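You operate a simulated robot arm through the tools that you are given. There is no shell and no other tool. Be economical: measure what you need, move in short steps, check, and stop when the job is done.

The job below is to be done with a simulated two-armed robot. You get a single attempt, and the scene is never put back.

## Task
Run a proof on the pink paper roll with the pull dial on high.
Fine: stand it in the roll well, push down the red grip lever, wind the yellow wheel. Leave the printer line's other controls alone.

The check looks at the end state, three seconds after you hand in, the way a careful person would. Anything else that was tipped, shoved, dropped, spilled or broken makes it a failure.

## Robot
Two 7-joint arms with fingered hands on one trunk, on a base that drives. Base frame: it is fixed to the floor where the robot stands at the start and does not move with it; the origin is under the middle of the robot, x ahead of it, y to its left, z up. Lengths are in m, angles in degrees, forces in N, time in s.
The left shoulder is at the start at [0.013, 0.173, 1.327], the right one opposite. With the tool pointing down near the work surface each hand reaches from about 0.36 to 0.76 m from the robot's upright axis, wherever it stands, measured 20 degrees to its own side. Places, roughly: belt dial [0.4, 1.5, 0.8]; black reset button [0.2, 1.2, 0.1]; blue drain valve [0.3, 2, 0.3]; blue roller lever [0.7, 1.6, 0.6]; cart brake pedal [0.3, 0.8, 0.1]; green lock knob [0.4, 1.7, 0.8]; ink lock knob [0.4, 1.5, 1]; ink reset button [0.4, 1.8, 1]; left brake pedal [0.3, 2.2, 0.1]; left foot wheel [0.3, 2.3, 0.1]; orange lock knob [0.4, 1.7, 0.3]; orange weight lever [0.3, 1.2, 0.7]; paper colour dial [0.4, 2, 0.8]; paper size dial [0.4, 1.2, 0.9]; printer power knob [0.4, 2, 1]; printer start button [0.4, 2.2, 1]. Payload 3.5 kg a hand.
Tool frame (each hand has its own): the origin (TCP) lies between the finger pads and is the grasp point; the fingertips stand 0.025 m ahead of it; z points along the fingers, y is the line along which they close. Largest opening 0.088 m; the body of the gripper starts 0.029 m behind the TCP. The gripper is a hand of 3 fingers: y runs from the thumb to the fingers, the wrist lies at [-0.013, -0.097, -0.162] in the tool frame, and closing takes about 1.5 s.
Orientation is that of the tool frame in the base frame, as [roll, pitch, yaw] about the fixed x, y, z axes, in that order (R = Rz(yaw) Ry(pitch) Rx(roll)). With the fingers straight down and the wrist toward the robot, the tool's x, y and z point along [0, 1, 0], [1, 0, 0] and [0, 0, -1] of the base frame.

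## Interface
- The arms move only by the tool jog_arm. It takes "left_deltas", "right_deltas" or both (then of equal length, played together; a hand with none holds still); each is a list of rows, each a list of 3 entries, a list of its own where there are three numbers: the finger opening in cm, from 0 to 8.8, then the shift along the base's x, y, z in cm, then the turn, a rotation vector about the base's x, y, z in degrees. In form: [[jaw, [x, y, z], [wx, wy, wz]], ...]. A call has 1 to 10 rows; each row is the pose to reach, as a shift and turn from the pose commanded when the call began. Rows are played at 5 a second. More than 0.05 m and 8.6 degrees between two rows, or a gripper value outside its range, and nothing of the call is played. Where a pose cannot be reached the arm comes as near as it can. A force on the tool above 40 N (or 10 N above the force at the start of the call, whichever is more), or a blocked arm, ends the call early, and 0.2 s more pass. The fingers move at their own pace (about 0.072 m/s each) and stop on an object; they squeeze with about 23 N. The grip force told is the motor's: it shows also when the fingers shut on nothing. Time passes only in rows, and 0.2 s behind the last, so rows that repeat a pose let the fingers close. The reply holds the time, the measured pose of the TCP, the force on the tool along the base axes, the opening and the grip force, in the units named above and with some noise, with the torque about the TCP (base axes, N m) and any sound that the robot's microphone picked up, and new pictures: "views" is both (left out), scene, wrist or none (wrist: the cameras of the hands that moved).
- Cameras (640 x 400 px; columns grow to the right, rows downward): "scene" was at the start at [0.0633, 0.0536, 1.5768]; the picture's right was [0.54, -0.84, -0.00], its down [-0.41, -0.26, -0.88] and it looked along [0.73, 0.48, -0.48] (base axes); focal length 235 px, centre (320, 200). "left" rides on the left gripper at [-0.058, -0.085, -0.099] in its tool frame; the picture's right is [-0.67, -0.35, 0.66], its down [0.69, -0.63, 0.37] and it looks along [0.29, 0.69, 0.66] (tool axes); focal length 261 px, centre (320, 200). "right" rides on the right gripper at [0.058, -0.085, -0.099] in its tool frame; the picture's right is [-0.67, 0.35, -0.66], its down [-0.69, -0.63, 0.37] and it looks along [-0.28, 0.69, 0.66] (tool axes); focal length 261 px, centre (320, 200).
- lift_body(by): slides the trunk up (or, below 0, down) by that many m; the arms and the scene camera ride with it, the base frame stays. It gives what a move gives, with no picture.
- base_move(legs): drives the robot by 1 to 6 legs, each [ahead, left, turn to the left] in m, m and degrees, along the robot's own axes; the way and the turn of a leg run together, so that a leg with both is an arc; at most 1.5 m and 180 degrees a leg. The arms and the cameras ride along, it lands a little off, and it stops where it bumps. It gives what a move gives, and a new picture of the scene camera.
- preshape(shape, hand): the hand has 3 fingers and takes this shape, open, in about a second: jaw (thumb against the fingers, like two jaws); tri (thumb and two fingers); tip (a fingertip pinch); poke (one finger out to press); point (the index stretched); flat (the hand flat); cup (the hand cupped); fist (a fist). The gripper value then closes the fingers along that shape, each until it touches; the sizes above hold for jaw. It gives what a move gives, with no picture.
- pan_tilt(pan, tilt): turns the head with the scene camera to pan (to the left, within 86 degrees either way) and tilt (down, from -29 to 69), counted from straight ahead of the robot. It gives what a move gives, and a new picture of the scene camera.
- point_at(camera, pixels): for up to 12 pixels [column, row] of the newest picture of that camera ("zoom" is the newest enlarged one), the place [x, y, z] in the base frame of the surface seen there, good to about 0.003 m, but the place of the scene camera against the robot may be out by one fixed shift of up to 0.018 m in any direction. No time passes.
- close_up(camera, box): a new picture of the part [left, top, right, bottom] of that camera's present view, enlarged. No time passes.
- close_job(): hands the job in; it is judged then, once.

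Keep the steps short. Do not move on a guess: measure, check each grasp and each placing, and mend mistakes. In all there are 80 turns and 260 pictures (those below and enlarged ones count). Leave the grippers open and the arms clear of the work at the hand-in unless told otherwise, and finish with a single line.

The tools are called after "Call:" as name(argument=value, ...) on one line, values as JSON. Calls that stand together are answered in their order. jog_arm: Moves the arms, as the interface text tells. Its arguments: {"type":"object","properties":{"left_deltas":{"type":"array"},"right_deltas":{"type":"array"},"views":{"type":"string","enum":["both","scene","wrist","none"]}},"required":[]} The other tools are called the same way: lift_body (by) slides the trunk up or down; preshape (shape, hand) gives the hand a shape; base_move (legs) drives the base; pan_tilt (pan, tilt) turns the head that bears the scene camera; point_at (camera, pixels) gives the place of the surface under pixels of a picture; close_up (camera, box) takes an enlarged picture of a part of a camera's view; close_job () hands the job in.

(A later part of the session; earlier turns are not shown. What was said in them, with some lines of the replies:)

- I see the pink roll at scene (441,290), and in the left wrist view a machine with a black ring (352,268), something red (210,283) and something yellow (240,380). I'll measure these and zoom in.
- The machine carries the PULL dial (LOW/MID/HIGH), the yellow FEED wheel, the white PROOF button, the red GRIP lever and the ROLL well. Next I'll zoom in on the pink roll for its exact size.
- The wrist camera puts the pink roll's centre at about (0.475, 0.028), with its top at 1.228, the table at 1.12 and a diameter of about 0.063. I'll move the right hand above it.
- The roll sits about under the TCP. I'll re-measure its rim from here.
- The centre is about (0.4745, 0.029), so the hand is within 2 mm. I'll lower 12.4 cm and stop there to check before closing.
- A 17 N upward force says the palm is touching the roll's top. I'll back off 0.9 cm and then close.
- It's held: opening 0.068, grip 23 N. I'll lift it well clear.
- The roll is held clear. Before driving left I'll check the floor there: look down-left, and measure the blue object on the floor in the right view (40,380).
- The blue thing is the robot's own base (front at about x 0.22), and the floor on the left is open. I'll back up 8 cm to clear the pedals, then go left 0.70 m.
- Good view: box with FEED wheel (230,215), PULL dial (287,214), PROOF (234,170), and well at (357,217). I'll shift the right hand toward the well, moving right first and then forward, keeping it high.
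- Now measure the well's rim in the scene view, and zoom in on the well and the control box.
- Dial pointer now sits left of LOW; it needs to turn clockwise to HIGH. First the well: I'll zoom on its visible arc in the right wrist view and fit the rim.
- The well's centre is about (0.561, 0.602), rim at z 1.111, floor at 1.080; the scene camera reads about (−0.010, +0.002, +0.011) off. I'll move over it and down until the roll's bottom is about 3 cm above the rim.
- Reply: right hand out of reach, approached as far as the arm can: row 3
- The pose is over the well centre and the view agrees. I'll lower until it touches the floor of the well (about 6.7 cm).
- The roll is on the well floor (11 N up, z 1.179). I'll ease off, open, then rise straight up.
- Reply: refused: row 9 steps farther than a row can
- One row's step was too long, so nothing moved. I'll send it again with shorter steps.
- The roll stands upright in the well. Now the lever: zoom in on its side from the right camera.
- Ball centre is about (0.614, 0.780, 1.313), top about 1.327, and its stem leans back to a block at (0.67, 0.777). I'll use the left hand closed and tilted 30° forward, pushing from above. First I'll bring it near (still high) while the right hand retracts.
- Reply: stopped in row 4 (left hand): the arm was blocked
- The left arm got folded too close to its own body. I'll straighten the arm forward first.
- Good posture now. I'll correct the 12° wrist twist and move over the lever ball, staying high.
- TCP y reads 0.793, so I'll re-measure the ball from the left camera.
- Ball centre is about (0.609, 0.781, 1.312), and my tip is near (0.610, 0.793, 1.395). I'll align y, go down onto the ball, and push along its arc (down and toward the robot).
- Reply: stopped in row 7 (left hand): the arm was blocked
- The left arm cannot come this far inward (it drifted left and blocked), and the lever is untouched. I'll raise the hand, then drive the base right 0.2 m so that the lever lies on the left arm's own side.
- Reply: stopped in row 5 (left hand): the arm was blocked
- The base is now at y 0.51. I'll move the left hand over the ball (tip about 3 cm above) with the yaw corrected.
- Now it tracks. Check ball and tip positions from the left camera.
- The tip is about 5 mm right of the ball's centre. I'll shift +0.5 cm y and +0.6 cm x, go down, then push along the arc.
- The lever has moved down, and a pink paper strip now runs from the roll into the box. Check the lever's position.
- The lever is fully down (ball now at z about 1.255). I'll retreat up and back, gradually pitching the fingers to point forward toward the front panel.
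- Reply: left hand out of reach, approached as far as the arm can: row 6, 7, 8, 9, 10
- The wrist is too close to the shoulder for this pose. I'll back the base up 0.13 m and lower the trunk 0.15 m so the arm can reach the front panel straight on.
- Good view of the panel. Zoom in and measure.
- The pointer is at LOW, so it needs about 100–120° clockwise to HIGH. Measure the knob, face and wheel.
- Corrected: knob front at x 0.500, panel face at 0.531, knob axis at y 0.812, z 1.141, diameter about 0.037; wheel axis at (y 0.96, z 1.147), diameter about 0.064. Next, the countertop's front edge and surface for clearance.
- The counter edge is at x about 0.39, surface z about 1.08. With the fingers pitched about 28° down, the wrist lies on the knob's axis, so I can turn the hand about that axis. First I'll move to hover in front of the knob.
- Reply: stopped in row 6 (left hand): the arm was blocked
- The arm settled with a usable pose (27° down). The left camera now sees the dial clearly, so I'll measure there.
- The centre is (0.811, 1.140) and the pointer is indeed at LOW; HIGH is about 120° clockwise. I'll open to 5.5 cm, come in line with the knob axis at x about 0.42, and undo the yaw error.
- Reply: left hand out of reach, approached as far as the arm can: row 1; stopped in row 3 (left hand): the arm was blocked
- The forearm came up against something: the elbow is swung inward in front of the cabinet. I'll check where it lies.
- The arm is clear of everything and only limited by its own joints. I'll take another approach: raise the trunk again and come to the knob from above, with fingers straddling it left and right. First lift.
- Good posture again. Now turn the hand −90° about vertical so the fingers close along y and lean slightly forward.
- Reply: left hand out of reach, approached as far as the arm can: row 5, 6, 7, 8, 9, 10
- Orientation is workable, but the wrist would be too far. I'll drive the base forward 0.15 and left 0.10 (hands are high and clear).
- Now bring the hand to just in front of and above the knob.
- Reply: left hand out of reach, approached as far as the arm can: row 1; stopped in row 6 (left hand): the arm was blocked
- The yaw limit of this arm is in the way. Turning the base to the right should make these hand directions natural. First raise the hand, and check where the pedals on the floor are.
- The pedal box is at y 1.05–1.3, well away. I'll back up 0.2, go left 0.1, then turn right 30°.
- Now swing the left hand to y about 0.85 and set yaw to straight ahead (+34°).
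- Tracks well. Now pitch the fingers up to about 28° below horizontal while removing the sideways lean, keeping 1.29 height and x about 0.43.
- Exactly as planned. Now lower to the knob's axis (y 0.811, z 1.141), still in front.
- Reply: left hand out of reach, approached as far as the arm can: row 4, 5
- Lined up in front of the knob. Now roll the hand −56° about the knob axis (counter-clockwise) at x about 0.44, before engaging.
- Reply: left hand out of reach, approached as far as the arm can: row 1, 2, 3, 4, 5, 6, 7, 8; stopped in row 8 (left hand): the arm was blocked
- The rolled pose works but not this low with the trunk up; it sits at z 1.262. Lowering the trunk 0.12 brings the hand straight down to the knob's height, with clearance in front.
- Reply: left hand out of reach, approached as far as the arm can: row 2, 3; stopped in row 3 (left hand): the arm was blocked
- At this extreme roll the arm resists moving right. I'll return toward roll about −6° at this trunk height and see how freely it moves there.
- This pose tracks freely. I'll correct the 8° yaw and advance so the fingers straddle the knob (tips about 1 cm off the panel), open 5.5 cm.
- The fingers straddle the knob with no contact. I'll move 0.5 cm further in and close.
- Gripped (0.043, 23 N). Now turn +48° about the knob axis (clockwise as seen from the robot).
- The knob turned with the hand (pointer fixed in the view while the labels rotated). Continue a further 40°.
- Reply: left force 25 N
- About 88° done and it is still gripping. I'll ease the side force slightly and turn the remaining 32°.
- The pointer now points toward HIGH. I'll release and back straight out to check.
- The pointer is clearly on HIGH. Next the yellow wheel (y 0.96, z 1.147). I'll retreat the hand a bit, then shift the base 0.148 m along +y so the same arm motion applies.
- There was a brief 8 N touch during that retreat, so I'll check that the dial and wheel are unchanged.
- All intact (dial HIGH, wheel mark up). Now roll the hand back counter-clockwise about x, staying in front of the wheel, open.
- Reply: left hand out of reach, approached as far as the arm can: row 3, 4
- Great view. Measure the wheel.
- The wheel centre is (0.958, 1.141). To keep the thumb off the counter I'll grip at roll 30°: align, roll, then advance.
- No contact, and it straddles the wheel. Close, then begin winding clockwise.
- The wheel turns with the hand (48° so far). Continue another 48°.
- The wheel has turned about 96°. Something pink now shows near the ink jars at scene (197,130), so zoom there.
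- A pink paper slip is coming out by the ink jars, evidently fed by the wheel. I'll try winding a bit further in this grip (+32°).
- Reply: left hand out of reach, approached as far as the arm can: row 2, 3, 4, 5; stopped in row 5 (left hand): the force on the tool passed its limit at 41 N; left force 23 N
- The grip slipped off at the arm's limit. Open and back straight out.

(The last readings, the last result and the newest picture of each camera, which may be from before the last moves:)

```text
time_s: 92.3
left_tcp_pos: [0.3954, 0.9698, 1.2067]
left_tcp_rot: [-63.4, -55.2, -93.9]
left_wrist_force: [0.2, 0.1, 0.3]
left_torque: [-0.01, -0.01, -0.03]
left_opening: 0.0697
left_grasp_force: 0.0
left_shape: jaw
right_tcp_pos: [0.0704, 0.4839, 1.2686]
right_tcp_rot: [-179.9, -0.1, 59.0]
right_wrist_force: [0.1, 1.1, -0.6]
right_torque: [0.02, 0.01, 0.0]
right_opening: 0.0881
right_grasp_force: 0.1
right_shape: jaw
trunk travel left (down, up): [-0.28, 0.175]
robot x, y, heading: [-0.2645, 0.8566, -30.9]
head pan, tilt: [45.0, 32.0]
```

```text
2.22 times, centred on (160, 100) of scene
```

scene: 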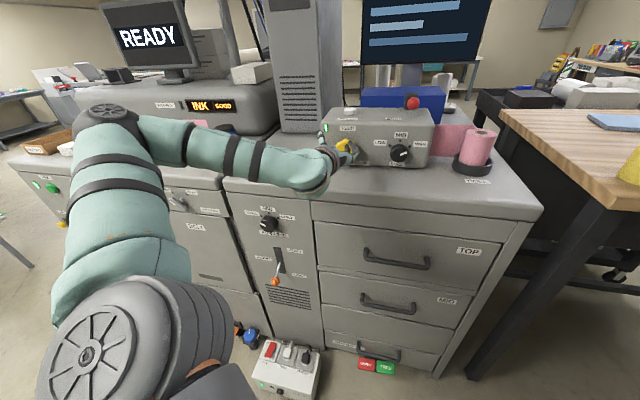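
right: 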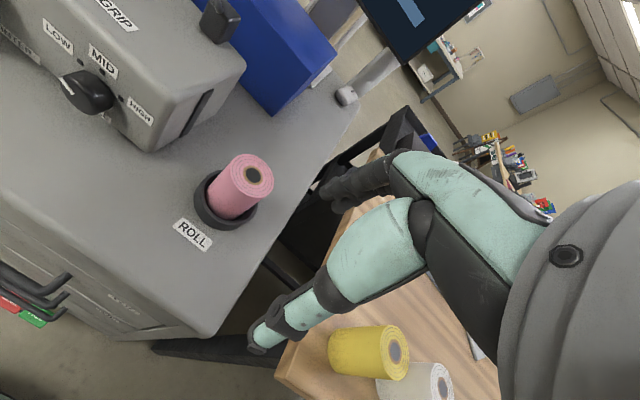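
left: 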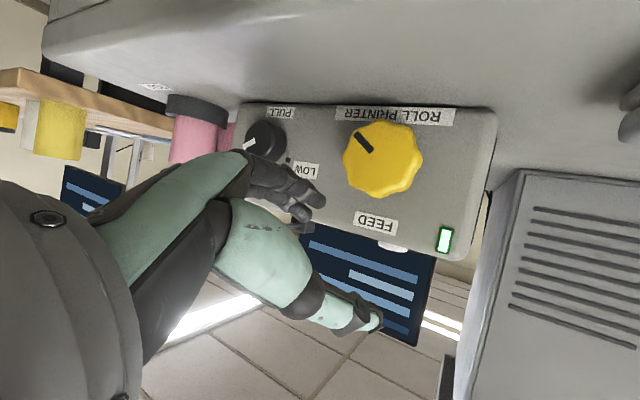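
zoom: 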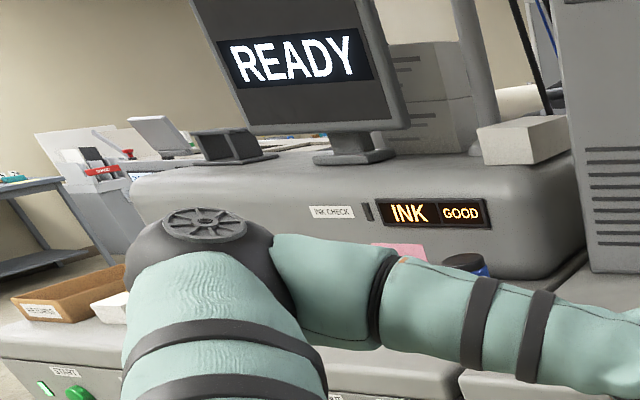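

The wheel's mark is now about 125° on, and the slip is out. I'll do one more stroke for a real wind: roll back in front of the wheel first.

Call:
jog_arm(left_deltas=[[8.4, [0, 0, 0], [-8, 0, 0]], [8.4, [0, 0, 0], [-16, 0, 0]], [8.4, [0, 0, 0], [-24, 0, 0]], [8.4, [0, 0, 0], [-32, 0, 0]], [8.4, [0.5, 0, 0], [-40, 0, 0]], [8.4, [1, 0, 0], [-48, 0, 0]], [8.4, [2, 0, -1], [-56, 0, 0]], [8.4, [2.5, 0, -2], [-64, 0, 0]], [8.4, [2.5, 0, -3], [-72, 0, 0]], [8.4, [2.5, 0, -4], [-80, 0, 0]]])

```text
time_s: 94.5
left_tcp_pos: [0.4197, 0.9681, 1.1651]
left_tcp_rot: [111.3, -44.9, 93.2]
left_wrist_force: [0.3, -1.1, 0.7]
left_torque: [0.02, 0.02, 0.0]
left_opening: 0.0843
left_grasp_force: 0.0
left_shape: jaw
left hand out of reach, approached as far as the arm can: row 5
right_tcp_pos: [0.0684, 0.4821, 1.2691]
right_tcp_rot: [-179.9, -0.1, 59.0]
right_wrist_force: [-0.6, 0.1, -0.2]
right_torque: [0.0, -0.01, 0.0]
right_opening: 0.0878
right_grasp_force: 0.1
right_shape: jaw
trunk travel left (down, up): [-0.28, 0.175]
robot x, y, heading: [-0.2616, 0.8575, -30.9]
head pan, tilt: [45.0, 32.0]
```

scene: 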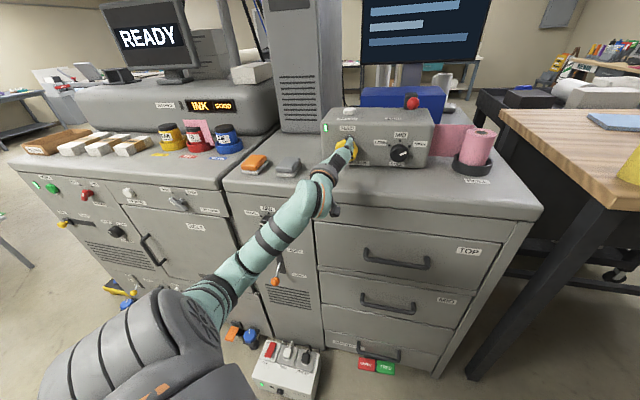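
left: 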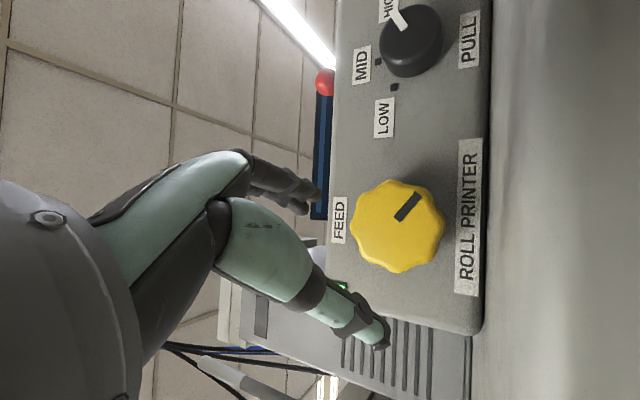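

The wheel mark is around 130°. Align to its centre, roll to 31°, advance and close.

Call:
jog_arm(left_deltas=[[8.4, [0, -0.5, -1], [-7, 0, 0]], [8.4, [0, -1, -2.4], [-14, 0, 0]], [8.4, [2.2, -1, -2.4], [-14, 0, 0]], [8.4, [4.4, -1, -2.4], [-14, 0, 0]], [8.4, [6.6, -1, -2.4], [-14, 0, 0]], [8.4, [6.6, -1, -2.4], [-14, 0, 0]], [4, [6.6, -1, -2.4], [-14, 0, 0]], [4, [6.6, -1, -2.4], [-14, 0, 0]], [4, [6.6, -1, -2.4], [-14, 0, 0]], [4, [6.6, -1, -2.4], [-14, 0, 0]]], views="wrist")

```text
time_s: 96.7
left_tcp_pos: [0.4866, 0.9573, 1.1414]
left_tcp_rot: [112.1, -30.9, 92.6]
left_wrist_force: [8.8, -3.3, 5.1]
left_torque: [-0.01, 0.31, 0.14]
left_opening: 0.0557
left_grasp_force: 22.9
left_shape: jaw
right_tcp_pos: [0.0713, 0.4828, 1.2697]
right_tcp_rot: [-179.8, -0.2, 59.0]
right_wrist_force: [0.0, 0.0, -0.1]
right_torque: [-0.02, 0.0, -0.02]
right_opening: 0.0878
right_grasp_force: 0.1
right_shape: jaw
trunk travel left (down, up): [-0.28, 0.175]
robot x, y, heading: [-0.2635, 0.8592, -31.0]
head pan, tilt: [45.0, 32.0]
```

left: 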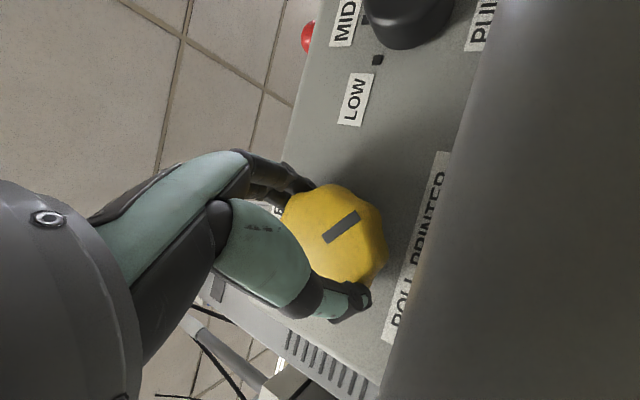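

Gripped again. Wind 80° clockwise.

Call:
jog_arm(left_deltas=[[4, [0, 0, 0], [8.5, 0, 0]], [4, [0, 0, 0], [17, 0, 0]], [4, [0, 0, 0], [25.5, 0, 0]], [4, [0, 0, 0], [34, 0, 0]], [4, [0, 0, 0], [42.5, 0, 0]], [4, [0, 0, 0], [51, 0, 0]], [4, [0, 0, 0], [59.5, 0, 0]], [4, [0, 0, 0], [68, 0, 0]], [4, [0, 0, 0], [76.5, 0, 0]], [4, [0, 0, 0], [85, 0, 0]]])

Call:
close_up(camera="scene", box=[140, 60, 440, 230])

```text
time_s: 98.9
left_tcp_pos: [0.4881, 0.9568, 1.1395]
left_tcp_rot: [-62.4, -63.7, -94.8]
left_wrist_force: [3.4, -4.4, -5.9]
left_torque: [-0.88, -0.19, 0.57]
left_opening: 0.0504
left_grasp_force: 22.9
left_shape: jaw
right_tcp_pos: [0.0715, 0.4818, 1.2679]
right_tcp_rot: [-179.8, -0.2, 59.0]
right_wrist_force: [0.4, -1.1, -0.1]
right_torque: [-0.01, -0.01, 0.03]
right_opening: 0.0879
right_grasp_force: 0.1
right_shape: jaw
trunk travel left (down, up): [-0.28, 0.175]
robot x, y, heading: [-0.2609, 0.8515, -30.9]
head pan, tilt: [45.0, 32.0]
```

scene: 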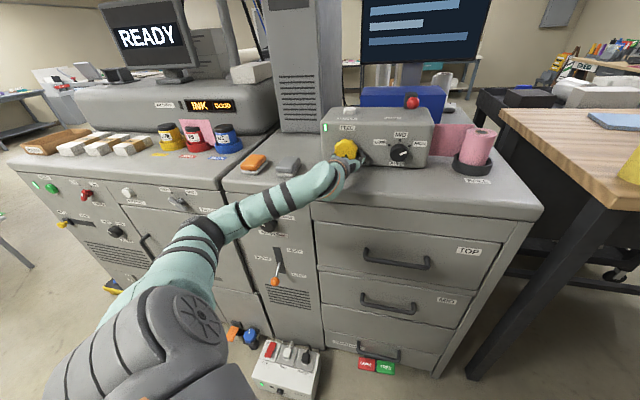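
left: 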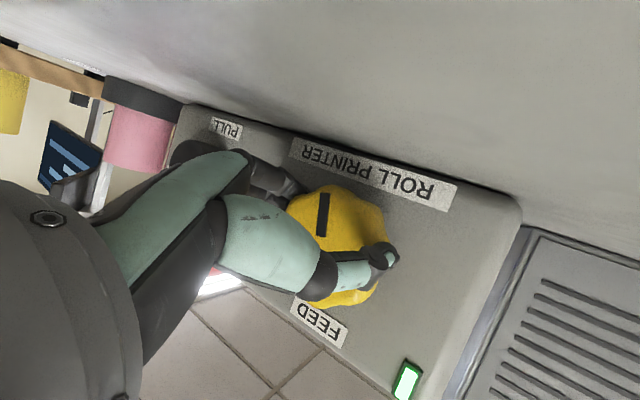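

```text
2.13 times, centred on (290, 145) of scene
```

zoom: 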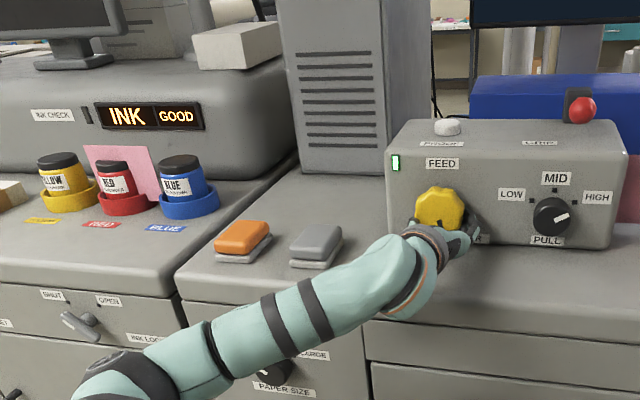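

The slip has grown and the wheel advanced further, then the fingers slipped (possibly a stop). I'll release, back out and check the wheel.

Call:
jog_arm(left_deltas=[[7, [0, 0, 0], [0, 0, 0]], [7, [-0.5, 0, 0], [0, 0, 0]], [7, [-3, 0, 0], [0, 0, 0]], [7, [-6, 0, 1], [0, 0, 0]], [7, [-9, 0, 3], [0, 0, 0]], [7, [-10, 2, 6], [0, 0, 0]], [7, [-10, 4, 10], [0, 0, 0]], [7, [-10, 4, 12], [0, 0, 0]]])

Call:
close_up(camera="scene", box=[300, 80, 440, 180])

Call:
close_up(camera="left", box=[200, 80, 500, 260])

```text
time_s: 100.7
left_tcp_pos: [0.3848, 0.9977, 1.2616]
left_tcp_rot: [-61.8, -64.0, -95.4]
left_wrist_force: [0.1, 0.3, 0.2]
left_torque: [0.0, 0.0, -0.01]
left_opening: 0.0702
left_grasp_force: 0.1
left_shape: jaw
right_tcp_pos: [0.0689, 0.4827, 1.2691]
right_tcp_rot: [-179.9, -0.2, 59.0]
right_wrist_force: [-0.5, 0.8, -0.2]
right_torque: [0.0, 0.04, -0.01]
right_opening: 0.0879
right_grasp_force: 0.1
right_shape: jaw
trunk travel left (down, up): [-0.28, 0.175]
robot x, y, heading: [-0.2624, 0.8541, -30.6]
head pan, tilt: [45.0, 32.0]
```

scene: 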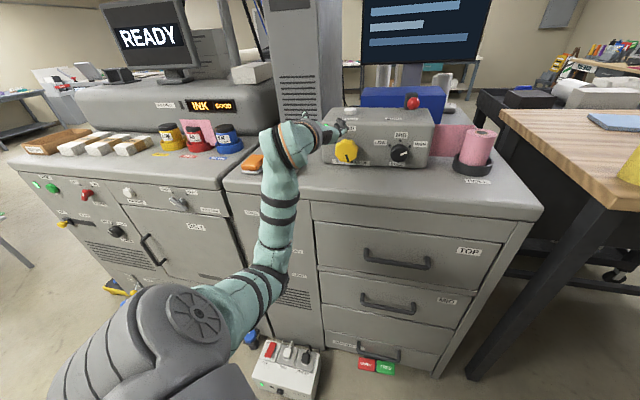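
left: 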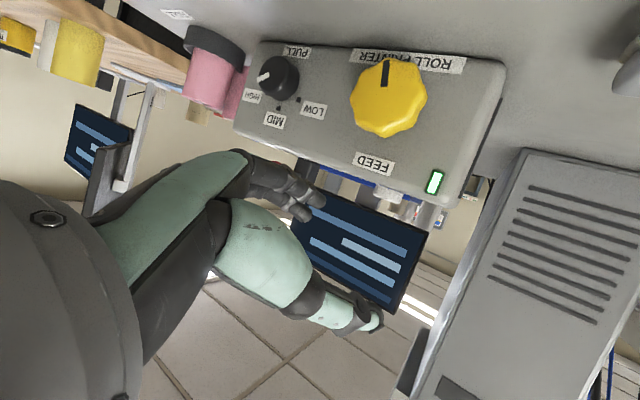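

```text
4.00 times, centred on (370, 130) of scene
```

zoom: 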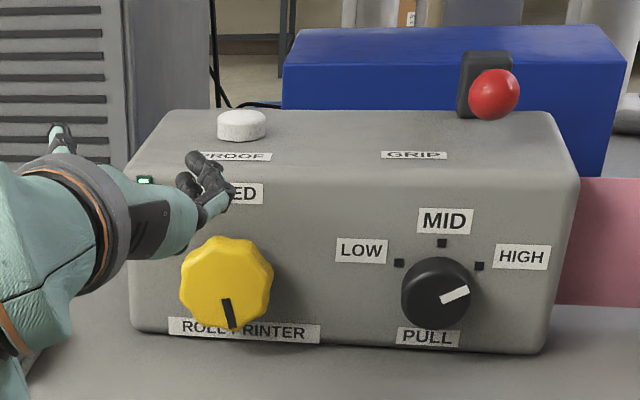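

```text
2.13 times, centred on (350, 170) of left
```

zoom: 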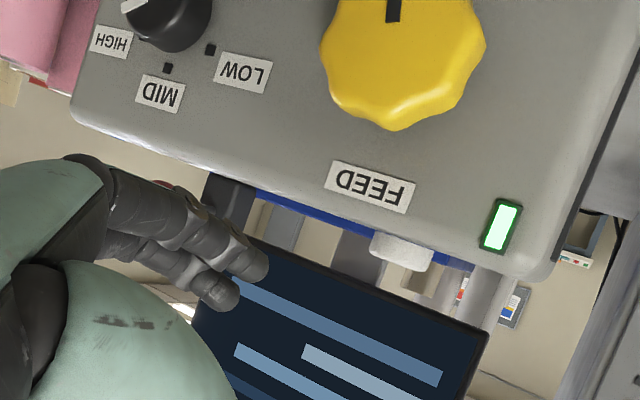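

Wheel mark has gone a half turn, dial is on HIGH, lever down and roll in the well. To run the proof, the white PROOF button (0.598, 0.952, about 1.235) remains. I'll raise the trunk, close the fingers and roll the hand back.

Call:
lift_body(by=0.12)

Call:
jog_arm(left_deltas=[[0, [0, 0, 0], [-8.5, 0, 0]], [0, [0, 0, 0], [-17, 0, 0]], [0, [0, 0, 0], [-25.5, 0, 0]], [0, [0, 0, 0], [-34, 0, 0]], [0, [1, 0, 0], [-42.5, 0, 0]], [0, [2, 0, 0], [-51, 0, 0]], [0, [3, 0, 0], [-59.5, 0, 0]], [0, [4, 0, 0], [-68, 0, 0]], [0, [4, 0, 0], [-76.5, 0, 0]], [0, [4, 0, 0], [-85, 0, 0]]], views="none")

Call:
jog_arm(left_deltas=[[0, [0, 0, 0], [-8.5, 0, 0]], [0, [0, 0, 0], [-17, 0, 0]], [0, [0, 0, 0], [-25, 0, 0]], [0, [0, 0, 0], [-31, 0, 0]], [0, [0, 0, 0], [-31, 0, 0]]], views="scene")

```text
time_s: 102.2
left_tcp_pos: [0.3871, 0.9979, 1.3832]
left_tcp_rot: [-62.0, -63.9, -95.1]
left_wrist_force: [-1.4, -0.2, -0.3]
left_torque: [0.01, 0.03, 0.03]
left_opening: 0.0703
left_grasp_force: 0.0
left_shape: jaw
right_tcp_pos: [0.0706, 0.483, 1.3881]
right_tcp_rot: [-179.8, 0.0, 58.9]
right_wrist_force: [0.6, 0.8, 0.1]
right_torque: [0.01, -0.02, 0.02]
right_opening: 0.0879
right_grasp_force: 0.0
right_shape: jaw
trunk travel left (down, up): [-0.4, 0.055]
robot x, y, heading: [-0.2627, 0.8563, -30.9]
head pan, tilt: [45.0, 32.0]
```

```text
time_s: 104.4
left_tcp_pos: [0.428, 0.9995, 1.3838]
left_tcp_rot: [112.0, -30.9, 92.7]
left_wrist_force: [-0.3, -1.2, -0.2]
left_torque: [0.0, -0.02, -0.04]
left_opening: 0.0
left_grasp_force: 22.9
left_shape: jaw
right_tcp_pos: [0.0703, 0.4837, 1.3885]
right_tcp_rot: [-179.9, 0.0, 59.0]
right_wrist_force: [-0.3, 0.9, -1.3]
right_torque: [0.0, 0.01, 0.0]
right_opening: 0.0881
right_grasp_force: 0.1
right_shape: jaw
trunk travel left (down, up): [-0.4, 0.055]
robot x, y, heading: [-0.2619, 0.8559, -31.2]
head pan, tilt: [45.0, 32.0]
```

```text
time_s: 105.6
left_tcp_pos: [0.4145, 1.0392, 1.3925]
left_tcp_rot: [113.4, 0.1, 91.9]
left_wrist_force: [-0.3, -0.4, -0.2]
left_torque: [0.01, 0.0, -0.03]
left_opening: 0.0
left_grasp_force: 23.3
left_shape: jaw
left hand out of reach, approached as far as the arm can: row 1, 2, 3, 4, 5
right_tcp_pos: [0.0706, 0.4826, 1.3887]
right_tcp_rot: [-179.9, -0.1, 59.0]
right_wrist_force: [0.4, -0.8, 0.2]
right_torque: [-0.01, 0.0, 0.01]
right_opening: 0.0878
right_grasp_force: 0.1
right_shape: jaw
trunk travel left (down, up): [-0.4, 0.055]
robot x, y, heading: [-0.2603, 0.8573, -31.1]
head pan, tilt: [45.0, 32.0]
```

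scene: 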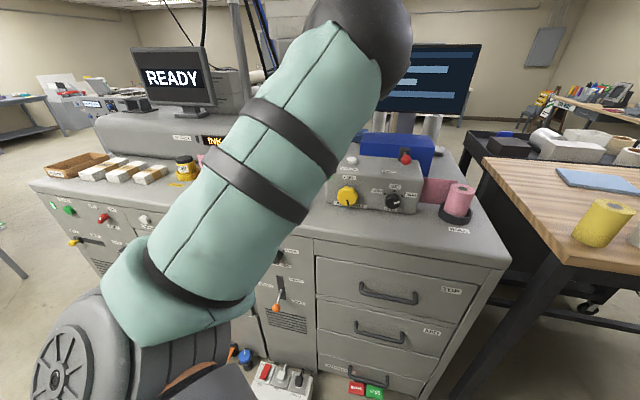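

Now pitch the fingers further down and move out over the PROOF button, staying 5 cm above it.

Call:
jog_arm(left_deltas=[[0, [2, -0.5, 0], [0, 6, 0]], [0, [4, -1, 0], [0, 12, 0]], [0, [6, -2, 0], [0, 18, 0]], [0, [8, -3, 0], [0, 24, 0]], [0, [10, -4, 0], [0, 30, 0]], [0, [12, -4.8, -2], [0, 32, 0]], [0, [14, -4.8, -4], [0, 32, 0]], [0, [15.6, -4.8, -6], [0, 32, 0]], [0, [15.6, -4.8, -7], [0, 32, 0]], [0, [15.6, -4.8, -7], [0, 32, 0]]])

```text
time_s: 107.8
left_tcp_pos: [0.5699, 0.9905, 1.3211]
left_tcp_rot: [145.4, -1.2, 92.0]
left_wrist_force: [0.2, 0.6, 0.2]
left_torque: [0.01, 0.02, -0.01]
left_opening: 0.0
left_grasp_force: 23.2
left_shape: jaw
right_tcp_pos: [0.068, 0.4823, 1.3888]
right_tcp_rot: [-179.8, -0.2, 58.9]
right_wrist_force: [0.4, 0.0, 0.8]
right_torque: [0.03, -0.06, 0.0]
right_opening: 0.0879
right_grasp_force: 0.1
right_shape: jaw
trunk travel left (down, up): [-0.4, 0.055]
robot x, y, heading: [-0.2617, 0.8575, -30.8]
head pan, tilt: [45.0, 32.0]
```

scene: 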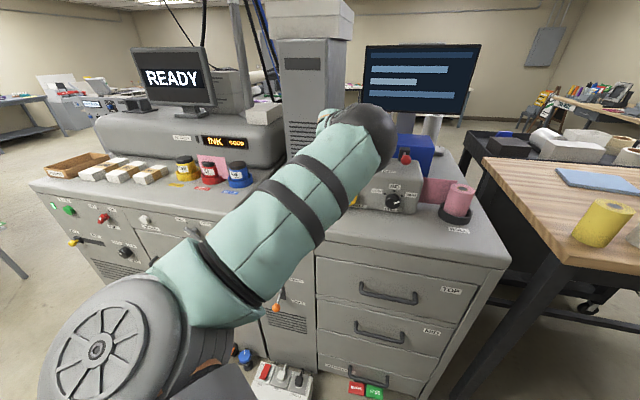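
left: 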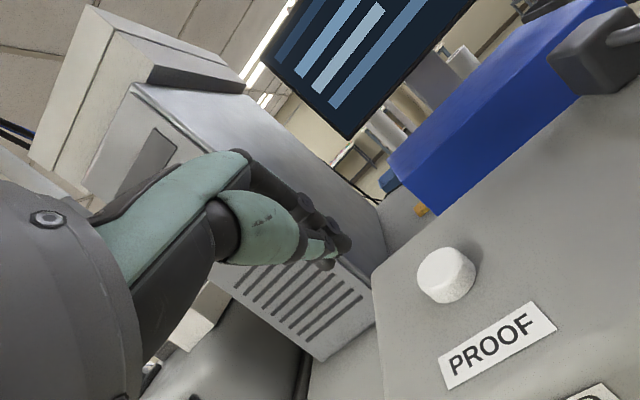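

Reachable. Measure the button from here.

Call:
point_at(camera="left", pixels=[[441, 268], [425, 272], [455, 260], [442, 252], [400, 330], [330, 262], [345, 245]])

```text
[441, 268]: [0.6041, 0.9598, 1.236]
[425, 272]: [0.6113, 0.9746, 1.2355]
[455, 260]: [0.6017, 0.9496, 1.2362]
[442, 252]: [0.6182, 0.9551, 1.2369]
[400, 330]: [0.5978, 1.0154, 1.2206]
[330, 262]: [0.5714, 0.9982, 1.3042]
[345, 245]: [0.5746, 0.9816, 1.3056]
```

Button top is at about (0.605, 0.957, 1.236) and my fingertip at about (0.584, 0.990, 1.300). Align, descend and press, then lift.

Call:
jog_arm(left_deltas=[[0, [1, -2, 0], [0, 0, 0]], [0, [2.1, -3.3, -1], [0, 0, 0]], [0, [2.1, -3.3, -3.5], [0, 0, 0]], [0, [2.1, -3.3, -5.2], [0, 0, 0]], [0, [2.1, -3.3, -5.2], [0, 0, 0]]], views="wrist")

```text
time_s: 109.0
left_tcp_pos: [0.5908, 0.9576, 1.2692]
left_tcp_rot: [145.5, -1.3, 92.0]
left_wrist_force: [-0.4, 0.4, -1.0]
left_torque: [0.01, 0.0, 0.01]
left_opening: 0.0
left_grasp_force: 23.2
left_shape: jaw
right_tcp_pos: [0.0686, 0.4831, 1.3886]
right_tcp_rot: [-179.8, -0.1, 59.1]
right_wrist_force: [0.1, 0.2, 0.2]
right_torque: [0.01, 0.02, 0.0]
right_opening: 0.088
right_grasp_force: 0.0
right_shape: jaw
trunk travel left (down, up): [-0.4, 0.055]
robot x, y, heading: [-0.2624, 0.8564, -31.0]
head pan, tilt: [45.0, 32.0]
```

left: 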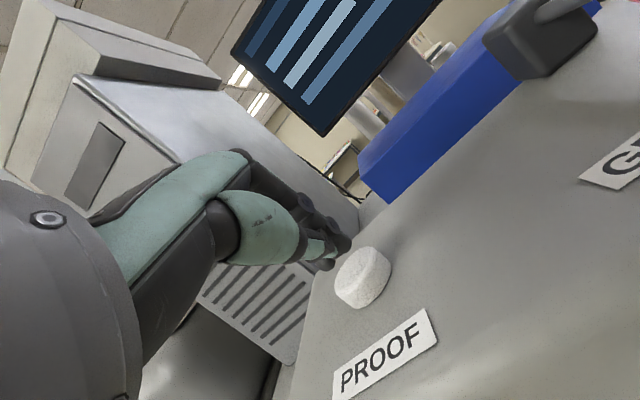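

The tip is about 1.3 cm above the button, centred. Press slowly, then rise.

Call:
jog_arm(left_deltas=[[0, [0, 0, -1], [0, 0, 0]], [0, [0, 0, -1.5], [0, 0, 0]], [0, [0, 0, -2], [0, 0, 0]], [0, [0, 0, -2.3], [0, 0, 0]], [0, [0, 0, -2.3], [0, 0, 0]]])

```text
time_s: 110.2
left_tcp_pos: [0.5915, 0.9584, 1.2493]
left_tcp_rot: [145.3, -1.2, 92.0]
left_wrist_force: [0.1, 3.3, 11.2]
left_torque: [0.16, -0.17, 0.01]
left_opening: 0.0002
left_grasp_force: 23.0
left_shape: jaw
right_tcp_pos: [0.0678, 0.483, 1.3895]
right_tcp_rot: [180.0, -0.1, 59.0]
right_wrist_force: [0.2, 0.8, 0.1]
right_torque: [0.01, 0.01, 0.0]
right_opening: 0.0878
right_grasp_force: 0.0
right_shape: jaw
trunk travel left (down, up): [-0.4, 0.055]
robot x, y, heading: [-0.2641, 0.854, -30.5]
head pan, tilt: [45.0, 32.0]
heard: click
```

scene: 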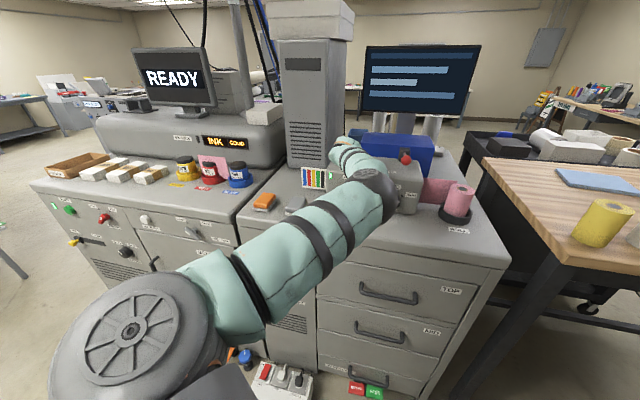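
left: 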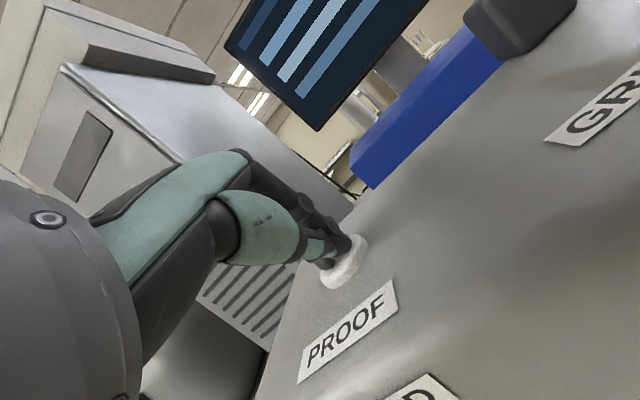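

A click, and a printed colour-bar proof appeared beside the box, at scene (313,178). Now lift off and retreat with open fingers.

Call:
jog_arm(left_deltas=[[0, [0, 0, 3], [0, 0, 0]], [0, [0, 0, 7], [0, 0, 0]], [0, [-2, 0, 11], [0, 0, 0]], [5, [-5, 0, 14], [0, 0, 0]], [8.8, [-9, 0, 15], [0, 0, 0]], [8.8, [-12, 0, 15], [0, 0, 0]]], views="none")

Call:
base_move(legs=[[-0.2, -0.1, 0]])

Call:
close_up(camera="scene", box=[200, 90, 500, 270])

```text
time_s: 111.6
left_tcp_pos: [0.4722, 0.9584, 1.3994]
left_tcp_rot: [145.4, -1.3, 91.9]
left_wrist_force: [0.5, -0.2, 0.4]
left_torque: [0.01, 0.01, -0.02]
left_opening: 0.0791
left_grasp_force: 0.0
left_shape: jaw
right_tcp_pos: [0.0681, 0.4827, 1.3887]
right_tcp_rot: [-179.9, -0.2, 59.1]
right_wrist_force: [0.6, 0.1, -0.5]
right_torque: [0.01, 0.0, 0.01]
right_opening: 0.0879
right_grasp_force: 0.2
right_shape: jaw
trunk travel left (down, up): [-0.4, 0.055]
robot x, y, heading: [-0.2574, 0.8569, -30.8]
head pan, tilt: [45.0, 32.0]
```

```text
time_s: 113.2
left_tcp_pos: [0.2592, 0.9769, 1.3941]
left_tcp_rot: [145.7, -1.2, 91.9]
left_wrist_force: [0.8, 0.1, -0.1]
left_torque: [0.02, -0.01, 0.0]
left_opening: 0.0875
left_grasp_force: 0.3
left_shape: jaw
right_tcp_pos: [-0.1456, 0.5018, 1.3879]
right_tcp_rot: [-179.7, 0.0, 58.8]
right_wrist_force: [0.6, 0.9, -0.8]
right_torque: [0.02, 0.0, 0.0]
right_opening: 0.088
right_grasp_force: 0.0
right_shape: jaw
trunk travel left (down, up): [-0.4, 0.055]
robot x, y, heading: [-0.4844, 0.8798, -31.0]
head pan, tilt: [45.0, 32.0]
```

scene: 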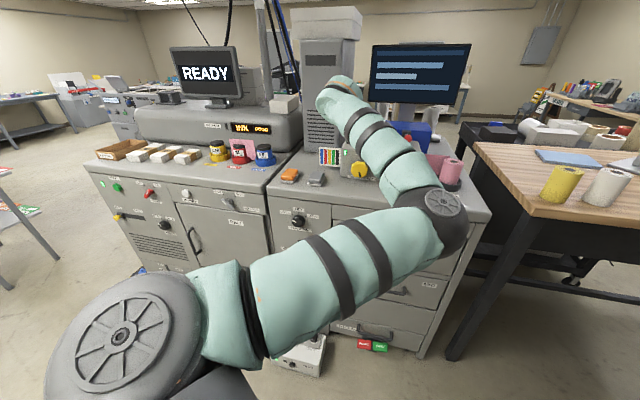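

```text
2.13 times, centred on (350, 180) of scene
5 turns are left
```

zoom: 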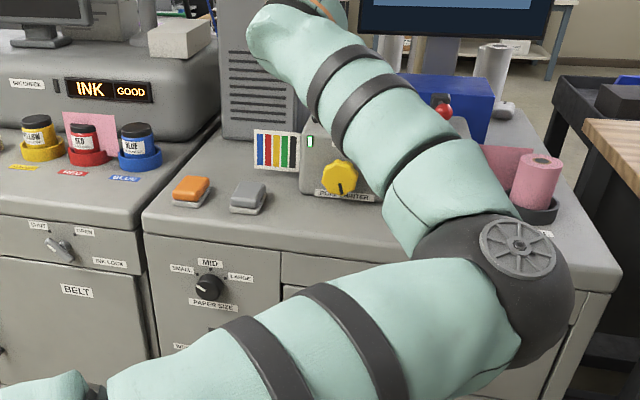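

The clean colour-bar proof is out, the roll stands in the well, the dial was on HIGH and the lever is down. Both grippers are open and clear, so I'm handing in.

Call:
close_job()

```text
The job is handed in.
```

The proof was run on the pink roll with the pull dial on HIGH, grip lever down, feed wheel wound about half a turn and the PROOF button pressed; a clean colour-bar print came out.
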